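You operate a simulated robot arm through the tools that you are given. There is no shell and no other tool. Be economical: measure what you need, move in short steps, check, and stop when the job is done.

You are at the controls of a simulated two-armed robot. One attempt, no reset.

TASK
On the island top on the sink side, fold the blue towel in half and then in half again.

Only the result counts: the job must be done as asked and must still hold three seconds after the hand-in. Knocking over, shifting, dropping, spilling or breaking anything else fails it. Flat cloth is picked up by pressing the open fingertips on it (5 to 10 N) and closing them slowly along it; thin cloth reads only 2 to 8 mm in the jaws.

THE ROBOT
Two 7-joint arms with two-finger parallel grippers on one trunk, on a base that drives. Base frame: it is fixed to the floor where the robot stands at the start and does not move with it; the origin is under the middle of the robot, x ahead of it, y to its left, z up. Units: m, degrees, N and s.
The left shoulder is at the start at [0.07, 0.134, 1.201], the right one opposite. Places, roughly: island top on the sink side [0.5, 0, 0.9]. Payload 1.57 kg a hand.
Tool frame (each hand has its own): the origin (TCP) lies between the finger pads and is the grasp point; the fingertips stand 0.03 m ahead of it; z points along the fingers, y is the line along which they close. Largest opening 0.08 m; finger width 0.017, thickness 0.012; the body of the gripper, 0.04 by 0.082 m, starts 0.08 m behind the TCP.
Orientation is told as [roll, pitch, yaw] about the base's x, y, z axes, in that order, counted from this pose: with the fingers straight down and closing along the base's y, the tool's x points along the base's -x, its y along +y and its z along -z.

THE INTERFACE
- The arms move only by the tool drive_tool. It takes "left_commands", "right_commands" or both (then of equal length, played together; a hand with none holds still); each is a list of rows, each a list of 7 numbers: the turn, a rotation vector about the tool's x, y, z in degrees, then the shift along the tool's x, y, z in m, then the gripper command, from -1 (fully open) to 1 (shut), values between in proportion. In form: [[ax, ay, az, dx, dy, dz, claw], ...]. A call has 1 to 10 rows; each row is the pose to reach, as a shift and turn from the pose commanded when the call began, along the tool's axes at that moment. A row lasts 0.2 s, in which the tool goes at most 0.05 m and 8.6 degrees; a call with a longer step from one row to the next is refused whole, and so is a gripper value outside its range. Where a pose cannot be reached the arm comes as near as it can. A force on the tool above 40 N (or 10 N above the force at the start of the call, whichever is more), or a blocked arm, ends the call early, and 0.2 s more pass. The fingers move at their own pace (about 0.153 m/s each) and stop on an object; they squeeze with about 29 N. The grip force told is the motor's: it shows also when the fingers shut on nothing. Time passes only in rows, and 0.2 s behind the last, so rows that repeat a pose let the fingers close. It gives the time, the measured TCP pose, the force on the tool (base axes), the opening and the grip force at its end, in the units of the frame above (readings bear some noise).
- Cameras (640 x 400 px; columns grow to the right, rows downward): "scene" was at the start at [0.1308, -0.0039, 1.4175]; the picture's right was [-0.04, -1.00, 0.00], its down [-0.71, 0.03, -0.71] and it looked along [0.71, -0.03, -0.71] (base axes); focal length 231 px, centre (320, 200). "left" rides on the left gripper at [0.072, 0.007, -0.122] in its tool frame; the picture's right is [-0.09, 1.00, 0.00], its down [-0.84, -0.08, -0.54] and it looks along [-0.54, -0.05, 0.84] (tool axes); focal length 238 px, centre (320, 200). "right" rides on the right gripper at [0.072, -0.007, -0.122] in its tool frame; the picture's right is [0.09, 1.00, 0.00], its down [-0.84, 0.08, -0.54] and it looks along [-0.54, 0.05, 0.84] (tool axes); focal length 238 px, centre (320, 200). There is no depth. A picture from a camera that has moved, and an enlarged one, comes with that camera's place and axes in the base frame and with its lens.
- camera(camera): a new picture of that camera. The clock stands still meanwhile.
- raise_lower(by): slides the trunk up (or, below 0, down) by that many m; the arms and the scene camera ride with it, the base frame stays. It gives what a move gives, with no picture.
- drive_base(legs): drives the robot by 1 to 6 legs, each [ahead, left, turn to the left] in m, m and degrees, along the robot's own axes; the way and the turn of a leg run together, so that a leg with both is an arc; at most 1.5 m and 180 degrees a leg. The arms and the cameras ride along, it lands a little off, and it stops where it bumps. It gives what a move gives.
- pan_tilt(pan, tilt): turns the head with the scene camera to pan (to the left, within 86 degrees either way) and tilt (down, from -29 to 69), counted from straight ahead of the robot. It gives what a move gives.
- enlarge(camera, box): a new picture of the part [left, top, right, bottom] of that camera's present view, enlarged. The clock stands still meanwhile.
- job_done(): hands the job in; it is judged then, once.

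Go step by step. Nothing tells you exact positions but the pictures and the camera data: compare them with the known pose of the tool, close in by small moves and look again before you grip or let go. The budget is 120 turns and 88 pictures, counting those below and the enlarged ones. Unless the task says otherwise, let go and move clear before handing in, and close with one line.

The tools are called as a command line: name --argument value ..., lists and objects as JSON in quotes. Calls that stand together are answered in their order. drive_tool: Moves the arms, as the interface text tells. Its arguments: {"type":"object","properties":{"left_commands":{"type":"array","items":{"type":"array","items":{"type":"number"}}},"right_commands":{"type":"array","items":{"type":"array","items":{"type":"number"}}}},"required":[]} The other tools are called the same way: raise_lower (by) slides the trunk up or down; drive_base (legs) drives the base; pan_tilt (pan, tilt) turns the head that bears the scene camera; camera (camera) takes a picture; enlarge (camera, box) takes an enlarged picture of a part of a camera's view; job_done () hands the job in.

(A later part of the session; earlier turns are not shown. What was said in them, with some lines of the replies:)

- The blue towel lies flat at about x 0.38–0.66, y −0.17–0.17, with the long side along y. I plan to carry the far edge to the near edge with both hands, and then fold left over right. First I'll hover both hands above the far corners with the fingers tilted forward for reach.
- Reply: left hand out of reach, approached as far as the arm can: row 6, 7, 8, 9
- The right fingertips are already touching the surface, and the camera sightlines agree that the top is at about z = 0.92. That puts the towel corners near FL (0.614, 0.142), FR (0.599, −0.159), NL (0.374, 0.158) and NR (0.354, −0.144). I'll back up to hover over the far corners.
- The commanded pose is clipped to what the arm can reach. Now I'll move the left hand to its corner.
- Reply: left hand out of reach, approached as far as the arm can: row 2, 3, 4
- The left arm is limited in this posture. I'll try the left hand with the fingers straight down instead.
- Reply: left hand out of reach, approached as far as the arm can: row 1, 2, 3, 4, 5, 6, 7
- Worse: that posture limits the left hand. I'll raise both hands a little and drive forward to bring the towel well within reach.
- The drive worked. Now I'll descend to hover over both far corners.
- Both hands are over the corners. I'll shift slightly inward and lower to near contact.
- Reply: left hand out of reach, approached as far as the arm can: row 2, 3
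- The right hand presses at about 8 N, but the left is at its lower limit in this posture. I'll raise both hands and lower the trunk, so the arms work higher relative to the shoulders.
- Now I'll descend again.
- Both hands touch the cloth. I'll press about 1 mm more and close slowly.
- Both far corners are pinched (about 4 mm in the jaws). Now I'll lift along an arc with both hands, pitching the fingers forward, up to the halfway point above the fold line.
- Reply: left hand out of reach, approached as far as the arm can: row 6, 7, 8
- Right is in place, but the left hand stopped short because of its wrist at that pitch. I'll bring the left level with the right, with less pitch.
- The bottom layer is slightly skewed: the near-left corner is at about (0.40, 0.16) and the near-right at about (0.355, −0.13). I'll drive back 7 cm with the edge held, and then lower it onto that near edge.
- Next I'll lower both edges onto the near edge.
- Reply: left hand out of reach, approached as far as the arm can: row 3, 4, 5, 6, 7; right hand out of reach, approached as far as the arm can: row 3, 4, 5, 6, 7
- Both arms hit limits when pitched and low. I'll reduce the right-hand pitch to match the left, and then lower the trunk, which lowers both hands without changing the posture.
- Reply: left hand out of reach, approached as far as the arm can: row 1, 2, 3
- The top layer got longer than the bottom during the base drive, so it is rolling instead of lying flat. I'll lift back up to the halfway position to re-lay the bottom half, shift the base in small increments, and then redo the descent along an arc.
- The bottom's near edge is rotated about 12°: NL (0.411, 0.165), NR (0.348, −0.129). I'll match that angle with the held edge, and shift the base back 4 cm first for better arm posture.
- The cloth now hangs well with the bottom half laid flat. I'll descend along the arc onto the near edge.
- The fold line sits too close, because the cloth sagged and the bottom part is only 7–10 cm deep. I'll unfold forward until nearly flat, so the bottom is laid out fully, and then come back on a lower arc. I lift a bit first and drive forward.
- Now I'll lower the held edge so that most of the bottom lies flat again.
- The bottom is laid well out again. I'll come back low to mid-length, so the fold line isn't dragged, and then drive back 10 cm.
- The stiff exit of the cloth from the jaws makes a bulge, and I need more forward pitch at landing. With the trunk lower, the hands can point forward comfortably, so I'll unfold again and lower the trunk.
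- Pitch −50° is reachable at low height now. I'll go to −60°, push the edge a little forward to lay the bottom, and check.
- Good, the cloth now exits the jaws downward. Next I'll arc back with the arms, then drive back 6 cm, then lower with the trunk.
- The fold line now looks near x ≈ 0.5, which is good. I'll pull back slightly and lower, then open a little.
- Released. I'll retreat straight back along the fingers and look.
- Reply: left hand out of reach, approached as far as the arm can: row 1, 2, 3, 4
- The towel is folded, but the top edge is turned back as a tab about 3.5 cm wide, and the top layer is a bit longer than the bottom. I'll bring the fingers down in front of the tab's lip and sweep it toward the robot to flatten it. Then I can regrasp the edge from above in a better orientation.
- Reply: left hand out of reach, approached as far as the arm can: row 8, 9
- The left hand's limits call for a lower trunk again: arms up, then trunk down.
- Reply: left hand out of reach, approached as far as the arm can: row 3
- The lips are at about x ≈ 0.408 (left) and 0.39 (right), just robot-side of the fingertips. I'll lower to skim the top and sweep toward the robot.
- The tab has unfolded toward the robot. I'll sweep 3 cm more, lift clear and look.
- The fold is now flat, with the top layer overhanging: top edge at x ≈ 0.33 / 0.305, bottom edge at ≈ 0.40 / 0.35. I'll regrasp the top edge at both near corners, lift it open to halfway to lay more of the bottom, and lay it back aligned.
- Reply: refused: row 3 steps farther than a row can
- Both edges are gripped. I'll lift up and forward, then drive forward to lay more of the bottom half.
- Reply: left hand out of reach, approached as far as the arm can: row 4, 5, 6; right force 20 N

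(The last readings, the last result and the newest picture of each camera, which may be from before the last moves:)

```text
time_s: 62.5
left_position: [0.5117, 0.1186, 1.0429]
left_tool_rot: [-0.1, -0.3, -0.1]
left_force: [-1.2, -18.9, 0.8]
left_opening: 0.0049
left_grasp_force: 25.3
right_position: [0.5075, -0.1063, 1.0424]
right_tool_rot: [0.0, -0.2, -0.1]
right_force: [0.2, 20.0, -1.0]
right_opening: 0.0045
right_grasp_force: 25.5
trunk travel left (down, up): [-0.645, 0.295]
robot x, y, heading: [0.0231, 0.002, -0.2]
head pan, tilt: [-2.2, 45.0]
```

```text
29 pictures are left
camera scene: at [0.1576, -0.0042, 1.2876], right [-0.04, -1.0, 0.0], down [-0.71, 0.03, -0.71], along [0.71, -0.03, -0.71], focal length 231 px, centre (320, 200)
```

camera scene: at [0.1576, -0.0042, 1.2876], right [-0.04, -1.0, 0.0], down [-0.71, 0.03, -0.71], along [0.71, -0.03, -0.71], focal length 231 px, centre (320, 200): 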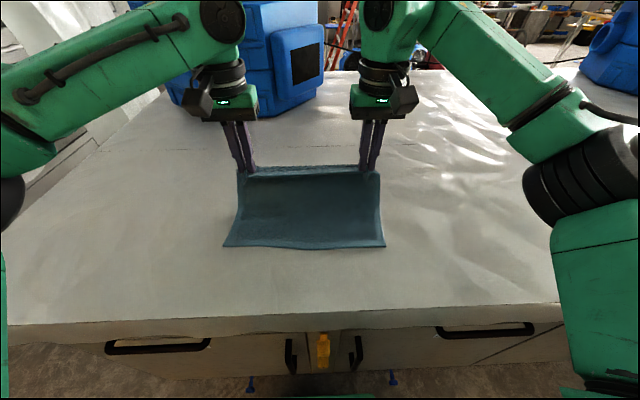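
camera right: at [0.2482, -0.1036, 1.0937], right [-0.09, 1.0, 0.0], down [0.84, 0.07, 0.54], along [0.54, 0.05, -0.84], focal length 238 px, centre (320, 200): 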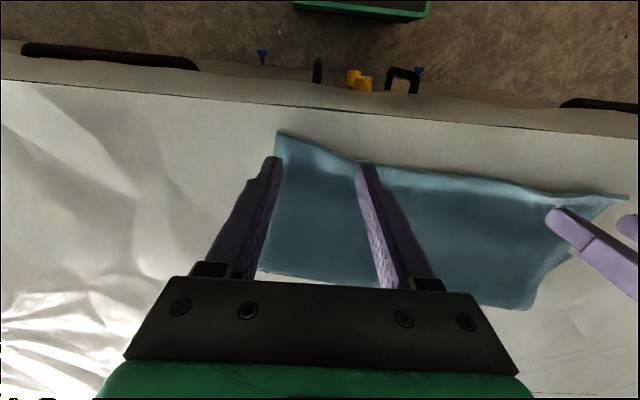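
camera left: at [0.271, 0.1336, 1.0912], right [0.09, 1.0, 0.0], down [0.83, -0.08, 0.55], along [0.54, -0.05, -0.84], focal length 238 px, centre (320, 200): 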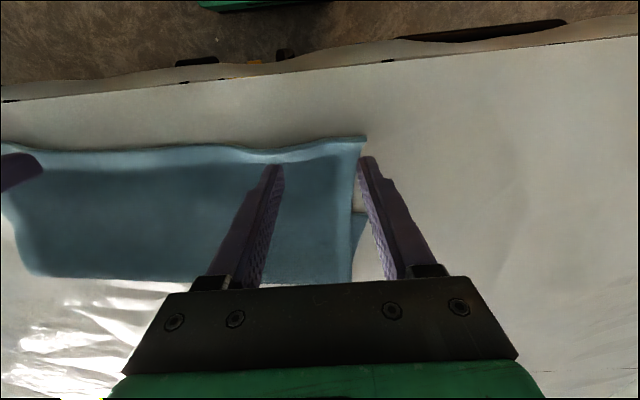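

Lateral tension is high because the hands are slightly too wide, so I'll bring them inward. The near edge has conveniently straightened (x ≈ 0.40 on both sides).

drive_tool --left_commands '[[0, 0, 0, 0, -0.004, 0, 1], [0, 0, 0, 0, -0.007, 0, 1]]' --right_commands '[[0, 0, 0, 0, 0.004, 0, 1], [0, 0, 0, 0, 0.008, 0, 1]]'

drive_base --legs '[[0.03, 0, 0]]'

raise_lower --by -0.04

enlarge --camera "scene" --box '[180, 130, 460, 305]'

```text
time_s: 63.1
left_position: [0.5124, 0.1184, 1.0428]
left_tool_rot: [-0.2, -0.2, -0.1]
left_force: [-0.7, -6.5, 0.5]
left_opening: 0.0045
left_grasp_force: 24.9
left hand out of reach, approached as far as the arm can: row 1, 2
right_position: [0.5101, -0.0974, 1.0426]
right_tool_rot: [0.2, 0.0, -0.1]
right_force: [0.2, 5.5, -0.3]
right_opening: 0.0044
right_grasp_force: 25.1
trunk travel left (down, up): [-0.645, 0.295]
robot x, y, heading: [0.0291, 0.0002, 0.0]
head pan, tilt: [-2.2, 45.0]
```

```text
time_s: 63.9
left_position: [0.5386, 0.118, 1.045]
left_tool_rot: [-0.2, -0.5, -0.1]
left_force: [-0.1, -7.1, 0.7]
left_opening: 0.0045
left_grasp_force: 25.1
right_position: [0.5344, -0.0975, 1.0451]
right_tool_rot: [0.1, -0.3, -0.1]
right_force: [0.7, 6.9, -0.6]
right_opening: 0.0042
right_grasp_force: 24.8
trunk travel left (down, up): [-0.645, 0.295]
robot x, y, heading: [0.0565, -0.0007, -0.2]
head pan, tilt: [-2.2, 45.0]
```

```text
time_s: 64.8
left_position: [0.5415, 0.1187, 1.002]
left_tool_rot: [-0.3, -0.3, 0.0]
left_force: [0.9, -5.4, -0.7]
left_opening: 0.0046
left_grasp_force: 25.3
right_position: [0.5373, -0.0976, 1.0016]
right_tool_rot: [0.1, -0.1, 0.0]
right_force: [0.0, 5.8, 0.1]
right_opening: 0.0043
right_grasp_force: 24.9
trunk travel left (down, up): [-0.605, 0.335]
robot x, y, heading: [0.0549, -0.0011, 0.2]
head pan, tilt: [-2.2, 45.0]
```

```text
2.29 times, centred on (320, 218) of scene
camera zoom: at [0.1878, -0.0042, 1.2475], right [-0.04, -1.0, 0.0], down [-0.71, 0.03, -0.71], along [0.71, -0.03, -0.71], focal length 529 px, centre (320, 160)
```

zoom: 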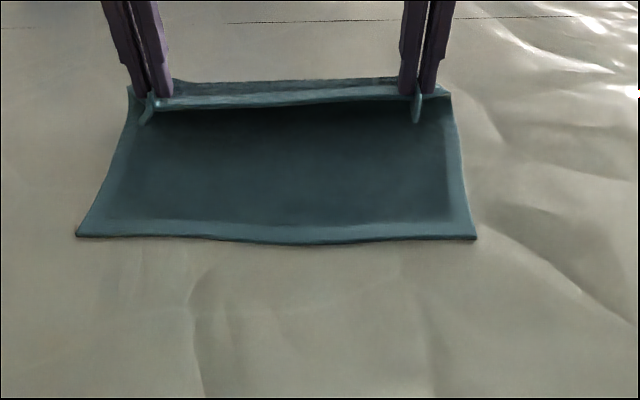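

Very good: straight and neat, with the near edge at x ≈ 0.432 and the tips at x ≈ 0.54. Now I'll drive back about 9.5 cm to bring the held edge over the near edge.

drive_base --legs '[[-0.095, 0, 0]]'

raise_lower --by -0.025

enlarge --camera "scene" --box '[180, 100, 460, 275]'

camera --camera "left"

```text
time_s: 65.9
left_position: [0.4468, 0.1198, 1.0028]
left_tool_rot: [-0.2, -0.2, 0.0]
left_force: [0.0, -7.0, 0.0]
left_opening: 0.0047
left_grasp_force: 25.3
right_position: [0.4439, -0.0965, 1.0025]
right_tool_rot: [0.1, 0.0, 0.0]
right_force: [-0.8, 6.6, 0.1]
right_opening: 0.0045
right_grasp_force: 24.6
trunk travel left (down, up): [-0.605, 0.335]
robot x, y, heading: [-0.0403, -0.0011, -0.1]
head pan, tilt: [-2.2, 45.0]
```

```text
time_s: 66.6
left_position: [0.4459, 0.119, 0.9776]
left_tool_rot: [-0.3, -0.2, -0.1]
left_force: [-0.7, -5.7, 0.4]
left_opening: 0.0046
left_grasp_force: 25.2
right_position: [0.441, -0.0965, 0.978]
right_tool_rot: [0.1, -0.1, 0.0]
right_force: [0.4, 5.0, -0.3]
right_opening: 0.0042
right_grasp_force: 24.7
trunk travel left (down, up): [-0.58, 0.36]
robot x, y, heading: [-0.0408, -0.0004, -0.0]
head pan, tilt: [-2.2, 45.0]
```

```text
2.29 times, centred on (320, 188) of scene
camera zoom: at [0.0921, -0.0039, 1.2225], right [-0.04, -1.0, 0.0], down [-0.71, 0.03, -0.71], along [0.71, -0.03, -0.71], focal length 529 px, centre (320, 229)
```

zoom: 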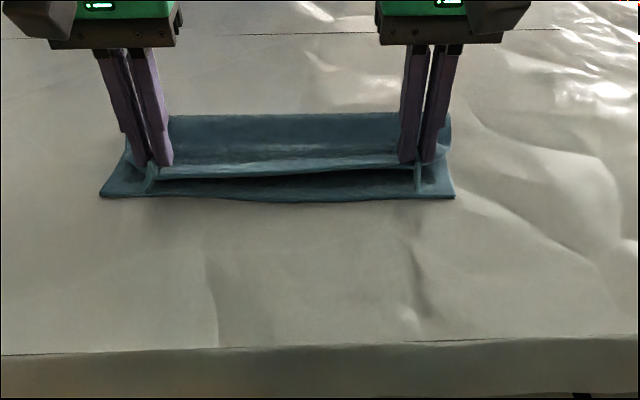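

```text
26 pictures are left
camera left: at [0.3726, 0.1262, 1.0995], right [0.09, 1.0, 0.0], down [0.83, -0.08, 0.55], along [0.54, -0.05, -0.84], focal length 238 px, centre (320, 200)
```

left: 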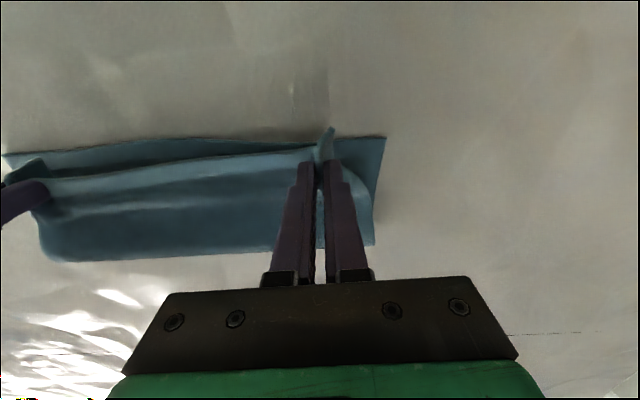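

The fold line is at x ≈ 0.54 and the near edge at ≈ 0.43, so the layers are aligned. I'll lower the last bit, open slightly and rise.

raise_lower --by -0.014

drive_tool --left_commands '[[0, 0, 0, 0.005, 0, 0, 1], [0, 0, 0, 0.005, 0, 0, 0.8], [0, 0, 0, 0.005, 0, 0, 0.6], [0, 0, 0, 0.005, 0, 0, 0.6], [0, 0, 0, 0.005, 0, -0.02, 0.6], [0, 0, 0, 0.005, 0, -0.05, 0.6], [0, 0, 0, 0.005, 0.02, -0.09, 0.6], [0, 0, 0, 0.005, 0.05, -0.12, 0.6]]' --right_commands '[[0, 0, 0, 0.007, 0, 0, 1], [0, 0, 0, 0.007, 0, 0, 0.8], [0, 0, 0, 0.007, 0, 0, 0.6], [0, 0, 0, 0.007, 0, 0, 0.6], [0, 0, 0, 0.007, 0, -0.02, 0.6], [0, 0, 0, 0.007, 0, -0.05, 0.6], [0, 0, 0, 0.007, -0.02, -0.09, 0.6], [0, 0, 0, 0.007, -0.05, -0.12, 0.6]]'

enlarge --camera "scene" --box '[180, 80, 460, 255]'

```text
time_s: 67.2
left_position: [0.4467, 0.1189, 0.9643]
left_tool_rot: [-0.3, -0.3, -0.1]
left_force: [-0.6, -6.6, 0.1]
left_opening: 0.0045
left_grasp_force: 25.2
right_position: [0.4426, -0.0979, 0.9641]
right_tool_rot: [0.0, -0.1, 0.0]
right_force: [-0.2, 6.9, -0.1]
right_opening: 0.0042
right_grasp_force: 25.1
trunk travel left (down, up): [-0.566, 0.374]
robot x, y, heading: [-0.0377, 0.0005, 0.0]
head pan, tilt: [-2.2, 45.0]
```

```text
time_s: 69.0
left_position: [0.4253, 0.1763, 1.0713]
left_tool_rot: [-0.3, -0.4, -0.1]
left_force: [-0.2, 0.5, 1.0]
left_opening: 0.016
left_grasp_force: 0.1
left hand out of reach, approached as far as the arm can: row 6, 7, 8
right_position: [0.4341, -0.145, 1.0852]
right_tool_rot: [0.2, -0.2, 0.1]
right_force: [0.2, -0.1, 0.0]
right_opening: 0.0157
right_grasp_force: 0.1
trunk travel left (down, up): [-0.566, 0.374]
robot x, y, heading: [-0.0352, -0.003, -0.1]
head pan, tilt: [-2.2, 45.0]
```

```text
2.29 times, centred on (320, 168) of scene
camera zoom: at [0.0912, -0.0038, 1.2086], right [-0.04, -1.0, 0.0], down [-0.71, 0.03, -0.71], along [0.71, -0.03, -0.71], focal length 529 px, centre (320, 274)
```

zoom: 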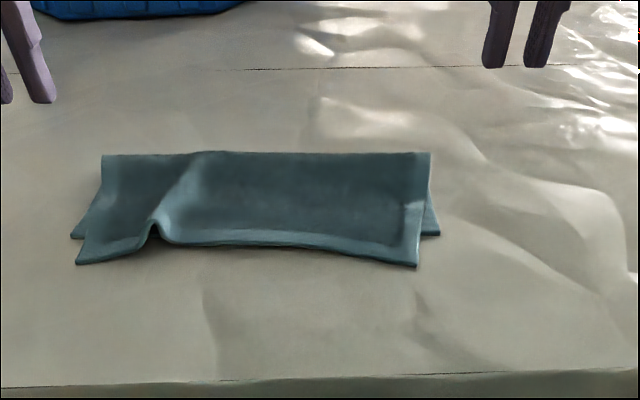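

The first fold is flat and nearly aligned, with about 2–3 cm overhang at the near edge. For the second fold, the right hand will take the middle of the left edge (x ≈ 0.485, y ≈ 0.18) and carry it to the right. I'll shift the base left a little for reach.

drive_base --legs '[[0, 0.12, 0]]'

drive_tool --left_commands '[[0, 0, 0, 0.01, 0.03, -0.02, 0.6], [0, 0, 0, 0.02, 0.06, -0.04, 0.6], [0, 0, 0, 0.03, 0.08, -0.06, 0.6], [0, 0, 0, 0.03, 0.08, -0.06, 0.6], [0, 0, 0, 0.03, 0.08, -0.06, 0.6]]' --right_commands '[[0, 0, 0, -0.01, 0.036, 0.01, 0.6], [0, 0, 0, -0.02, 0.072, 0.02, 0.2], [0, 0, 0, -0.03, 0.108, 0.03, -0.1], [0, 0, 0, -0.04, 0.144, 0.05, -0.25], [0, 0, 0, -0.05, 0.18, 0.08, -0.25]]'

camera --camera "right"

camera --camera "scene"

```text
time_s: 70.2
left_position: [0.4263, 0.2973, 1.0705]
left_tool_rot: [-0.1, -0.3, 0.0]
left_force: [0.4, 0.1, 0.6]
left_opening: 0.0157
left_grasp_force: 0.0
right_position: [0.4374, -0.0248, 1.0827]
right_tool_rot: [0.1, 0.0, 0.0]
right_force: [-0.2, -0.1, 0.4]
right_opening: 0.016
right_grasp_force: 0.0
trunk travel left (down, up): [-0.566, 0.374]
robot x, y, heading: [-0.0389, 0.1232, 0.1]
head pan, tilt: [-2.2, 45.0]
```

```text
time_s: 71.5
left_position: [0.3904, 0.3788, 1.1198]
left_tool_rot: [-0.3, -0.6, -0.1]
left_force: [0.6, -0.3, -0.6]
left_opening: 0.0161
left_grasp_force: 0.1
left hand out of reach, approached as far as the arm can: row 3, 4, 5
right_position: [0.4723, 0.1443, 1.0024]
right_tool_rot: [0.0, 0.0, 0.0]
right_force: [-0.4, 0.5, 0.1]
right_opening: 0.05
right_grasp_force: 0.0
right hand out of reach, approached as far as the arm can: row 4, 5
trunk travel left (down, up): [-0.566, 0.374]
robot x, y, heading: [-0.0346, 0.1204, -0.2]
head pan, tilt: [-2.2, 45.0]
```

```text
24 pictures are left
camera right: at [0.4017, 0.1368, 1.1237], right [-0.09, 1.0, 0.0], down [0.84, 0.08, 0.54], along [0.54, 0.05, -0.84], focal length 238 px, centre (320, 200)
```

right: 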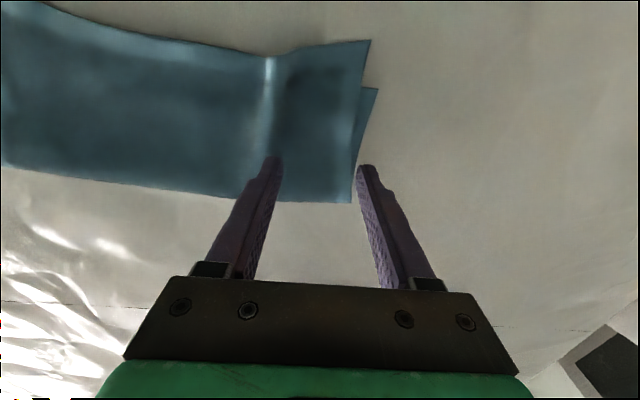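

```text
23 pictures are left
camera scene: at [0.0937, 0.1179, 1.2085], right [-0.04, -1.0, 0.0], down [-0.71, 0.03, -0.71], along [0.71, -0.03, -0.71], focal length 231 px, centre (320, 200)
```

scene: 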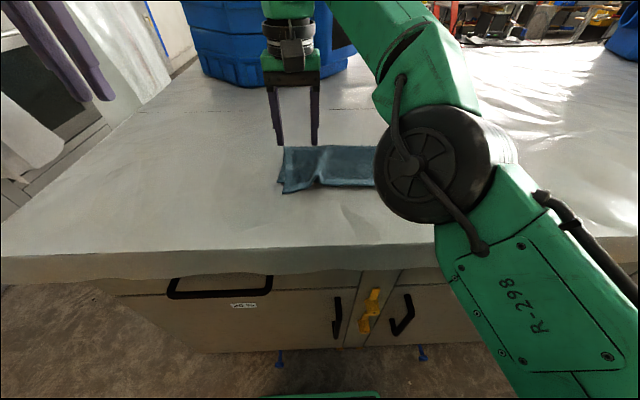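

The left edge runs from about (0.528, 0.178) to (0.41, 0.175). I'll shift so the fingers straddle the edge with the outer finger just outside it, tilted slightly lower, and gather both layers as the fingers close.

drive_base --legs '[[0, 0.018, 0]]'

drive_tool --right_commands '[[3, 0, 0, 0, 0, 0, -0.25], [6, 0, 0, 0, 0, 0, -0.25], [6, 0, 0, 0, 0, 0, -0.25]]'

raise_lower --by -0.03

camera --camera "right"

```text
time_s: 72.2
left_position: [0.3915, 0.3949, 1.1217]
left_tool_rot: [-0.2, -0.5, -0.1]
left_force: [0.3, -0.6, -0.2]
left_opening: 0.0161
left_grasp_force: 0.0
right_position: [0.471, 0.1587, 1.0046]
right_tool_rot: [0.3, -0.1, 0.1]
right_force: [0.0, -1.0, -0.4]
right_opening: 0.0501
right_grasp_force: 0.1
trunk travel left (down, up): [-0.566, 0.374]
robot x, y, heading: [-0.0357, 0.1393, 0.0]
head pan, tilt: [-2.2, 45.0]
```

```text
time_s: 73.0
left_position: [0.3908, 0.3957, 1.121]
left_tool_rot: [-0.4, -0.5, -0.1]
left_force: [-0.1, -0.6, -0.2]
left_opening: 0.0158
left_grasp_force: 0.0
right_position: [0.4567, 0.1635, 1.0019]
right_tool_rot: [-5.9, -0.1, -0.1]
right_force: [0.3, -0.2, 0.1]
right_opening: 0.0501
right_grasp_force: 0.0
right hand out of reach, approached as far as the arm can: row 1, 2, 3
trunk travel left (down, up): [-0.566, 0.374]
robot x, y, heading: [-0.0433, 0.1385, -0.2]
head pan, tilt: [-2.2, 45.0]
```

```text
time_s: 73.8
left_position: [0.3912, 0.397, 1.0907]
left_tool_rot: [-0.2, -0.5, -0.1]
left_force: [0.5, 0.3, 0.5]
left_opening: 0.016
left_grasp_force: 0.0
right_position: [0.4564, 0.1625, 0.9701]
right_tool_rot: [-5.9, -0.1, 0.0]
right_force: [-0.7, -0.1, -0.1]
right_opening: 0.05
right_grasp_force: 0.1
trunk travel left (down, up): [-0.536, 0.404]
robot x, y, heading: [-0.0399, 0.1402, -0.0]
head pan, tilt: [-2.2, 45.0]
```

```text
22 pictures are left
camera right: at [0.3866, 0.168, 1.0918], right [-0.09, 0.99, -0.1], down [0.84, 0.13, 0.53], along [0.54, -0.04, -0.84], focal length 238 px, centre (320, 200)
```

right: 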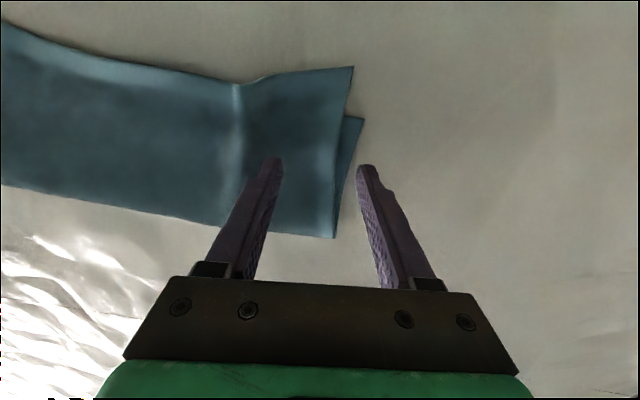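

drive_base --legs '[[0.012, 0, 0]]'

raise_lower --by -0.0135

```text
time_s: 74.5
left_position: [0.4015, 0.3965, 1.0911]
left_tool_rot: [-0.3, -0.6, -0.1]
left_force: [-0.7, -0.2, -0.2]
left_opening: 0.0159
left_grasp_force: 0.0
right_position: [0.4682, 0.1612, 0.9723]
right_tool_rot: [-5.8, -0.2, 0.1]
right_force: [0.7, 0.3, 0.0]
right_opening: 0.0501
right_grasp_force: 0.0
trunk travel left (down, up): [-0.536, 0.404]
robot x, y, heading: [-0.0253, 0.1393, -0.3]
head pan, tilt: [-2.2, 45.0]
```

```text
time_s: 75.1
left_position: [0.4023, 0.3955, 1.0768]
left_tool_rot: [-0.3, -0.5, -0.1]
left_force: [0.3, -0.6, 0.1]
left_opening: 0.0159
left_grasp_force: 0.1
right_position: [0.4694, 0.163, 0.9587]
right_tool_rot: [-5.9, -0.1, -0.1]
right_force: [0.7, 0.1, -1.1]
right_opening: 0.05
right_grasp_force: 0.1
trunk travel left (down, up): [-0.522, 0.418]
robot x, y, heading: [-0.0265, 0.1392, 0.0]
head pan, tilt: [-2.2, 45.0]
```

raise_lower --by -0.004

```text
time_s: 75.7
left_position: [0.4021, 0.3962, 1.0735]
left_tool_rot: [-0.3, -0.5, -0.1]
left_force: [-0.6, 0.7, 0.1]
left_opening: 0.016
left_grasp_force: 0.0
right_position: [0.4688, 0.1634, 0.9539]
right_tool_rot: [-6.0, -0.1, -0.1]
right_force: [0.0, 0.3, 1.4]
right_opening: 0.0499
right_grasp_force: 0.1
trunk travel left (down, up): [-0.518, 0.422]
robot x, y, heading: [-0.0242, 0.137, 0.0]
head pan, tilt: [-2.2, 45.0]
```

raise_lower --by -0.002

drive_tool --right_commands '[[0, 0, 0, 0, 0, 0, -0.25], [0, 0, 0, 0, 0, 0, -0.1], [0, 0, 0, 0, 0, 0, 0.05], [0, 0, 0, 0, 0, 0, 0.2], [0, 0, 0, 0, 0, 0, 0.35], [0, 0, 0, 0, 0, 0, 0.5], [0, 0, 0, 0, 0, 0, 0.65], [0, 0, 0, 0, 0, 0, 0.8], [0, 0, 0, 0, 0, 0, 1], [0, 0, 0, 0, 0, 0, 1]]'

camera --camera "right"

```text
time_s: 76.2
left_position: [0.4021, 0.397, 1.0723]
left_tool_rot: [-0.3, -0.5, -0.1]
left_force: [-0.1, -0.1, -0.3]
left_opening: 0.0159
left_grasp_force: 0.0
right_position: [0.4692, 0.1632, 0.9533]
right_tool_rot: [-5.8, -0.3, -0.1]
right_force: [3.6, 0.7, 13.3]
right_opening: 0.0501
right_grasp_force: 0.1
trunk travel left (down, up): [-0.516, 0.424]
robot x, y, heading: [-0.0284, 0.1397, -0.1]
head pan, tilt: [-2.2, 45.0]
```

```text
time_s: 78.4
left_position: [0.3997, 0.3954, 1.0724]
left_tool_rot: [-0.2, -0.7, -0.1]
left_force: [-0.4, -0.2, 0.5]
left_opening: 0.0161
left_grasp_force: 0.1
right_position: [0.4676, 0.1618, 0.9543]
right_tool_rot: [-5.9, -0.3, -0.1]
right_force: [0.2, -2.9, 20.2]
right_opening: 0.0086
right_grasp_force: 27.0
trunk travel left (down, up): [-0.516, 0.424]
robot x, y, heading: [-0.0268, 0.1383, 0.3]
head pan, tilt: [-2.2, 45.0]
```

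```text
21 pictures are left
camera right: at [0.3962, 0.1667, 1.0738], right [-0.09, 0.99, -0.1], down [0.83, 0.13, 0.54], along [0.54, -0.04, -0.84], focal length 238 px, centre (320, 200)
```

right: 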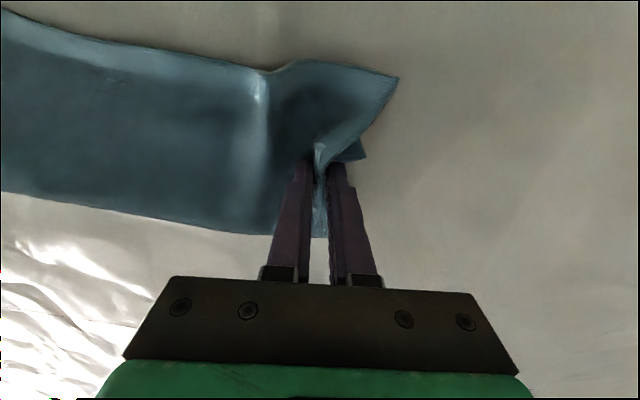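

The opening reads 8.6 mm, so both layers are likely gathered. I'll lift with the trunk and check.

raise_lower --by 0.07

camera --camera "scene"

camera --camera "right"

```text
time_s: 79.5
left_position: [0.4034, 0.3952, 1.1418]
left_tool_rot: [-0.3, -0.3, 0.0]
left_force: [-0.6, -0.1, -0.6]
left_opening: 0.0161
left_grasp_force: 0.1
right_position: [0.4716, 0.1626, 1.0213]
right_tool_rot: [-5.9, 0.0, -0.1]
right_force: [-0.3, 0.9, -0.3]
right_opening: 0.0078
right_grasp_force: 26.5
trunk travel left (down, up): [-0.586, 0.354]
robot x, y, heading: [-0.0243, 0.141, -0.3]
head pan, tilt: [-2.2, 45.0]
```

```text
20 pictures are left
camera scene: at [0.1051, 0.1353, 1.229], right [-0.04, -1.0, 0.0], down [-0.71, 0.03, -0.71], along [0.71, -0.03, -0.71], focal length 231 px, centre (320, 200)
```

scene: 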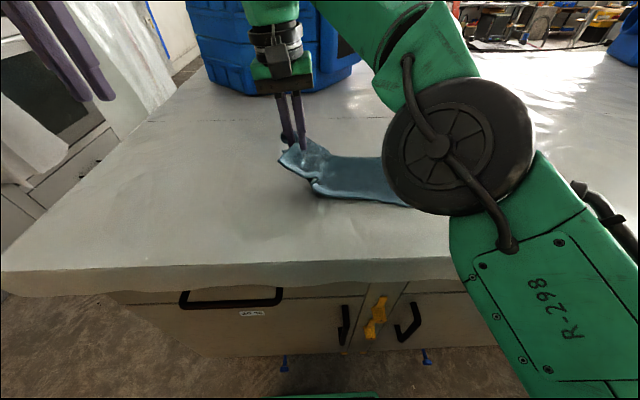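

```text
19 pictures are left
camera right: at [0.3989, 0.1679, 1.1422], right [-0.09, 0.99, -0.1], down [0.84, 0.13, 0.53], along [0.54, -0.04, -0.84], focal length 238 px, centre (320, 200)
```

right: 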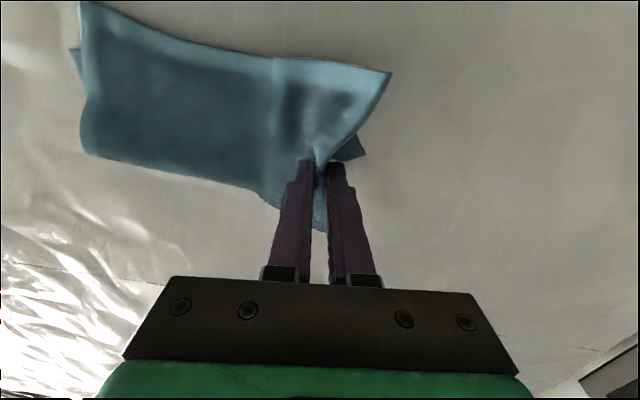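

Both layers are up. I'll raise a bit more, drive right to the halfway point, and start rolling the hand so the fingers point left.

raise_lower --by 0.03

drive_base --legs '[[0, -0.12, 0]]'

drive_tool --right_commands '[[-7, 0, 0, 0, 0, 0, 1], [-14, 0, 0, 0, 0, 0, 1], [-21, 0, 0, 0, 0, 0, 1], [-28, 0, 0, 0, 0, 0, 1], [-36, 0, 0, 0, 0, 0, 1], [-36, 0, 0, 0, 0, 0, 1]]'

camera --camera "scene"

```text
time_s: 80.2
left_position: [0.4033, 0.3959, 1.1715]
left_tool_rot: [-0.3, -0.5, -0.1]
left_force: [0.1, -0.4, 0.4]
left_opening: 0.0159
left_grasp_force: 0.1
right_position: [0.4697, 0.1622, 1.0526]
right_tool_rot: [-6.0, -0.1, 0.0]
right_force: [0.3, -0.2, 0.2]
right_opening: 0.0078
right_grasp_force: 26.8
trunk travel left (down, up): [-0.616, 0.324]
robot x, y, heading: [-0.025, 0.1355, -0.3]
head pan, tilt: [-2.2, 45.0]
```

```text
time_s: 81.5
left_position: [0.4029, 0.2789, 1.1725]
left_tool_rot: [-0.4, -0.5, -0.2]
left_force: [-0.6, 0.3, 0.3]
left_opening: 0.0159
left_grasp_force: 0.1
right_position: [0.4685, 0.0467, 1.0518]
right_tool_rot: [-5.9, 0.0, -0.1]
right_force: [-0.6, 0.0, 0.7]
right_opening: 0.008
right_grasp_force: 26.5
trunk travel left (down, up): [-0.616, 0.324]
robot x, y, heading: [-0.0269, 0.0218, -0.2]
head pan, tilt: [-2.2, 45.0]
```

```text
time_s: 82.8
left_position: [0.4027, 0.2803, 1.1716]
left_tool_rot: [-0.4, -0.6, -0.2]
left_force: [0.6, 0.1, 0.2]
left_opening: 0.0161
left_grasp_force: 0.1
right_position: [0.4693, 0.0454, 1.0526]
right_tool_rot: [30.2, -0.2, -0.1]
right_force: [0.3, 0.5, -1.1]
right_opening: 0.0073
right_grasp_force: 26.6
trunk travel left (down, up): [-0.616, 0.324]
robot x, y, heading: [-0.0238, 0.0243, -0.1]
head pan, tilt: [-2.2, 45.0]
```

```text
18 pictures are left
camera scene: at [0.1045, 0.0181, 1.259], right [-0.04, -1.0, 0.0], down [-0.71, 0.03, -0.71], along [0.71, -0.03, -0.71], focal length 231 px, centre (320, 200)
```

scene: 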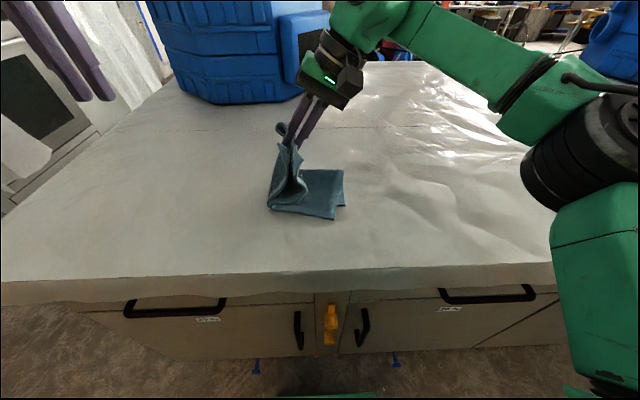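

The hand holds both layers, and the bottom part spans y ≈ 0.11 to −0.04, about half the width. Now I'll arc down so the held edge lands on the right edge.

drive_tool --right_commands '[[-2, 0, 0, 0, -0.01, -0.003, 1], [-4, 0, 0, 0, -0.0198, -0.0057, 1], [-6, 0, 0, 0, -0.031, -0.0065, 1], [-8, 0, 0, 0, -0.0421, -0.007, 1], [-10, 0, 0, 0, -0.0558, -0.003, 1], [-12, 0, 0, 0, -0.0695, 0.0003, 1], [-14, 0, 0, 0, -0.082, 0.007, 1], [-15, 0, 0, 0, -0.095, 0.0145, 1], [-15, 0, 0, 0, -0.117, 0.0306, 1], [-15, 0, 0, 0, -0.117, 0.0306, 1]]'

enlarge --camera "scene" --box '[200, 100, 440, 250]'

camera --camera "right"

```text
time_s: 85.0
left_position: [0.4037, 0.2791, 1.1721]
left_tool_rot: [-0.3, -0.6, -0.2]
left_force: [-0.2, 0.0, 1.3]
left_opening: 0.0159
left_grasp_force: 0.0
right_position: [0.4703, -0.041, 0.9666]
right_tool_rot: [45.0, -0.1, -0.2]
right_force: [0.3, -0.1, -0.4]
right_opening: 0.0072
right_grasp_force: 26.7
trunk travel left (down, up): [-0.616, 0.324]
robot x, y, heading: [-0.0302, 0.0177, -0.5]
head pan, tilt: [-2.2, 45.0]
```

```text
2.67 times, centred on (320, 175) of scene
camera zoom: at [0.1045, 0.0177, 1.259], right [-0.04, -1.0, 0.0], down [-0.71, 0.03, -0.71], along [0.71, -0.03, -0.71], focal length 617 px, centre (320, 267)
```

zoom: 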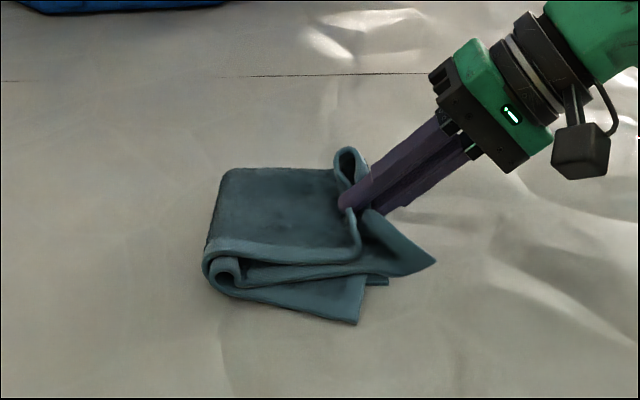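

```text
16 pictures are left
camera right: at [0.3992, -0.1337, 1.0471], right [-0.09, 0.7, 0.7], down [0.84, -0.33, 0.44], along [0.54, 0.63, -0.56], focal length 238 px, centre (320, 200)
```

right: 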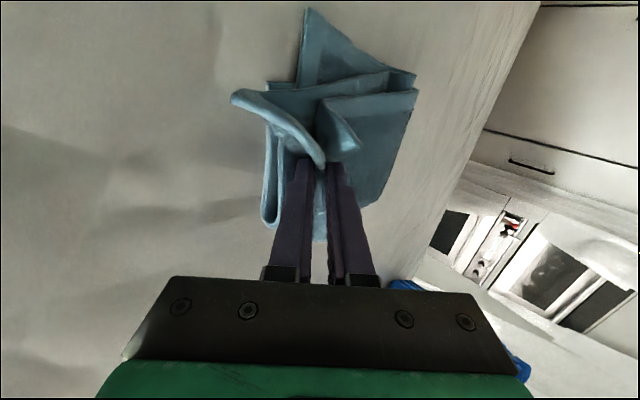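

It's a good quarter fold. I'll lower slightly, open and retreat along the fingers.

drive_tool --right_commands '[[0, 0, 0, 0, -0.006, 0.006, 1], [0, 0, 0, 0, -0.006, 0.006, 0.8], [0, 0, 0, 0, -0.006, 0.006, 0.6], [0, 0, 0, 0, -0.006, 0.006, 0.4], [0, 0, 0, 0, -0.006, 0.006, 0.4], [0, 0, 0, 0, -0.006, -0.015, 0.4], [0, 0, 0, 0, -0.006, -0.04, 0.4], [0, 0, 0, 0, -0.006, -0.08, 0.4], [0, 0, 0, 0, -0.006, -0.12, 0.4]]'

enlarge --camera "scene" --box '[200, 100, 440, 250]'

```text
time_s: 87.0
left_position: [0.4033, 0.2777, 1.1725]
left_tool_rot: [-0.3, -0.6, -0.1]
left_force: [0.2, 0.3, 0.9]
left_opening: 0.0162
left_grasp_force: 0.1
right_position: [0.4685, -0.1303, 1.0453]
right_tool_rot: [45.1, -0.1, -0.2]
right_force: [0.4, 0.0, 0.1]
right_opening: 0.0242
right_grasp_force: 0.1
trunk travel left (down, up): [-0.616, 0.324]
robot x, y, heading: [-0.0257, 0.0198, 0.0]
head pan, tilt: [-2.2, 45.0]
```

```text
2.67 times, centred on (320, 175) of scene
camera zoom: at [0.1043, 0.0167, 1.259], right [-0.04, -1.0, 0.0], down [-0.71, 0.03, -0.71], along [0.71, -0.03, -0.71], focal length 617 px, centre (320, 267)
```

zoom: 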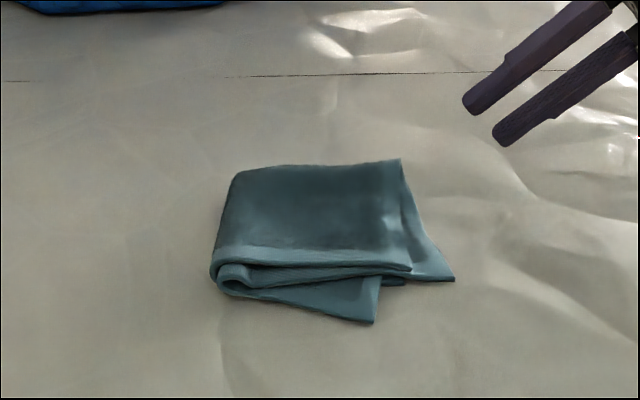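

The towel is now in quarters. I'll raise the trunk and look from higher up to judge the alignment.

raise_lower --by 0.3

pan_tilt --pan 0 --tilt 60

enlarge --camera "scene" --box '[240, 100, 400, 200]'

```text
time_s: 90.0
left_position: [0.403, 0.2784, 1.4725]
left_tool_rot: [-0.3, -0.6, -0.2]
left_force: [-0.4, 1.3, 0.0]
left_opening: 0.0161
left_grasp_force: 0.0
right_position: [0.4694, -0.1298, 1.3465]
right_tool_rot: [45.1, 0.0, -0.1]
right_force: [-0.5, 0.1, 0.6]
right_opening: 0.024
right_grasp_force: 0.0
trunk travel left (down, up): [-0.916, 0.023]
robot x, y, heading: [-0.0271, 0.0225, -0.1]
head pan, tilt: [-2.2, 45.0]
```

```text
time_s: 90.8
left_position: [0.4027, 0.2784, 1.4713]
left_tool_rot: [-0.3, -0.5, -0.2]
left_force: [0.0, 0.1, -0.1]
left_opening: 0.0161
left_grasp_force: 0.1
right_position: [0.4687, -0.1286, 1.3471]
right_tool_rot: [45.1, 0.0, -0.1]
right_force: [-0.4, -0.1, 0.0]
right_opening: 0.024
right_grasp_force: 0.0
trunk travel left (down, up): [-0.916, 0.023]
robot x, y, heading: [-0.0278, 0.0214, -0.0]
head pan, tilt: [0.0, 60.0]
```

```text
4.00 times, centred on (320, 150) of scene
camera zoom: at [0.0903, 0.0204, 1.5396], right [0.0, -1.0, 0.0], down [-0.87, 0.0, -0.5], along [0.5, 0.0, -0.87], focal length 926 px, centre (320, 400)
```

zoom: 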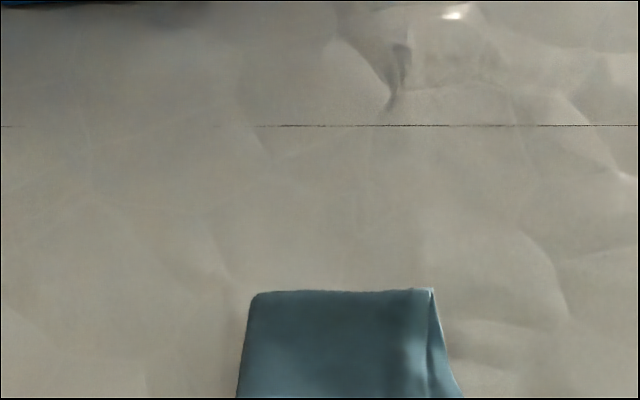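

enlarge --camera "scene" --box '[240, 155, 400, 255]'

```text
4.00 times, centred on (320, 205) of scene
camera zoom: at [0.0903, 0.0204, 1.5396], right [0.0, -1.0, 0.0], down [-0.87, 0.0, -0.5], along [0.5, 0.0, -0.87], focal length 926 px, centre (320, 180)
```

zoom: 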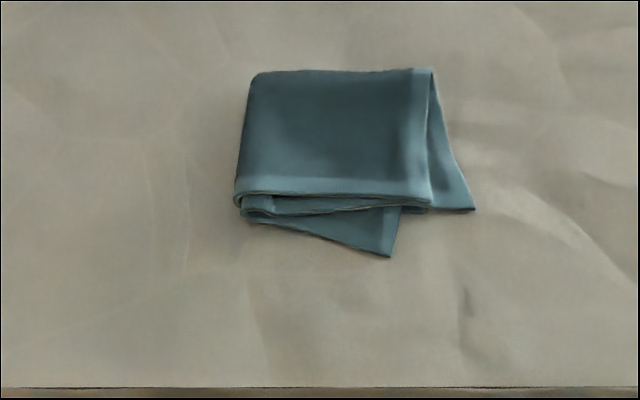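

The towel lies in quarters with a compact footprint of about 30 % of the original area. It is stable, nothing else was touched and both hands are clear, so I'm handing in.

job_done

```text
The job is handed in.
```

The blue towel is folded in half and then in half again on the island top, but not perfectly squarely: a corner of the lower layers sticks out about 3–4 cm on the near side and another on the right. Both hands are clear and nothing else was touched.
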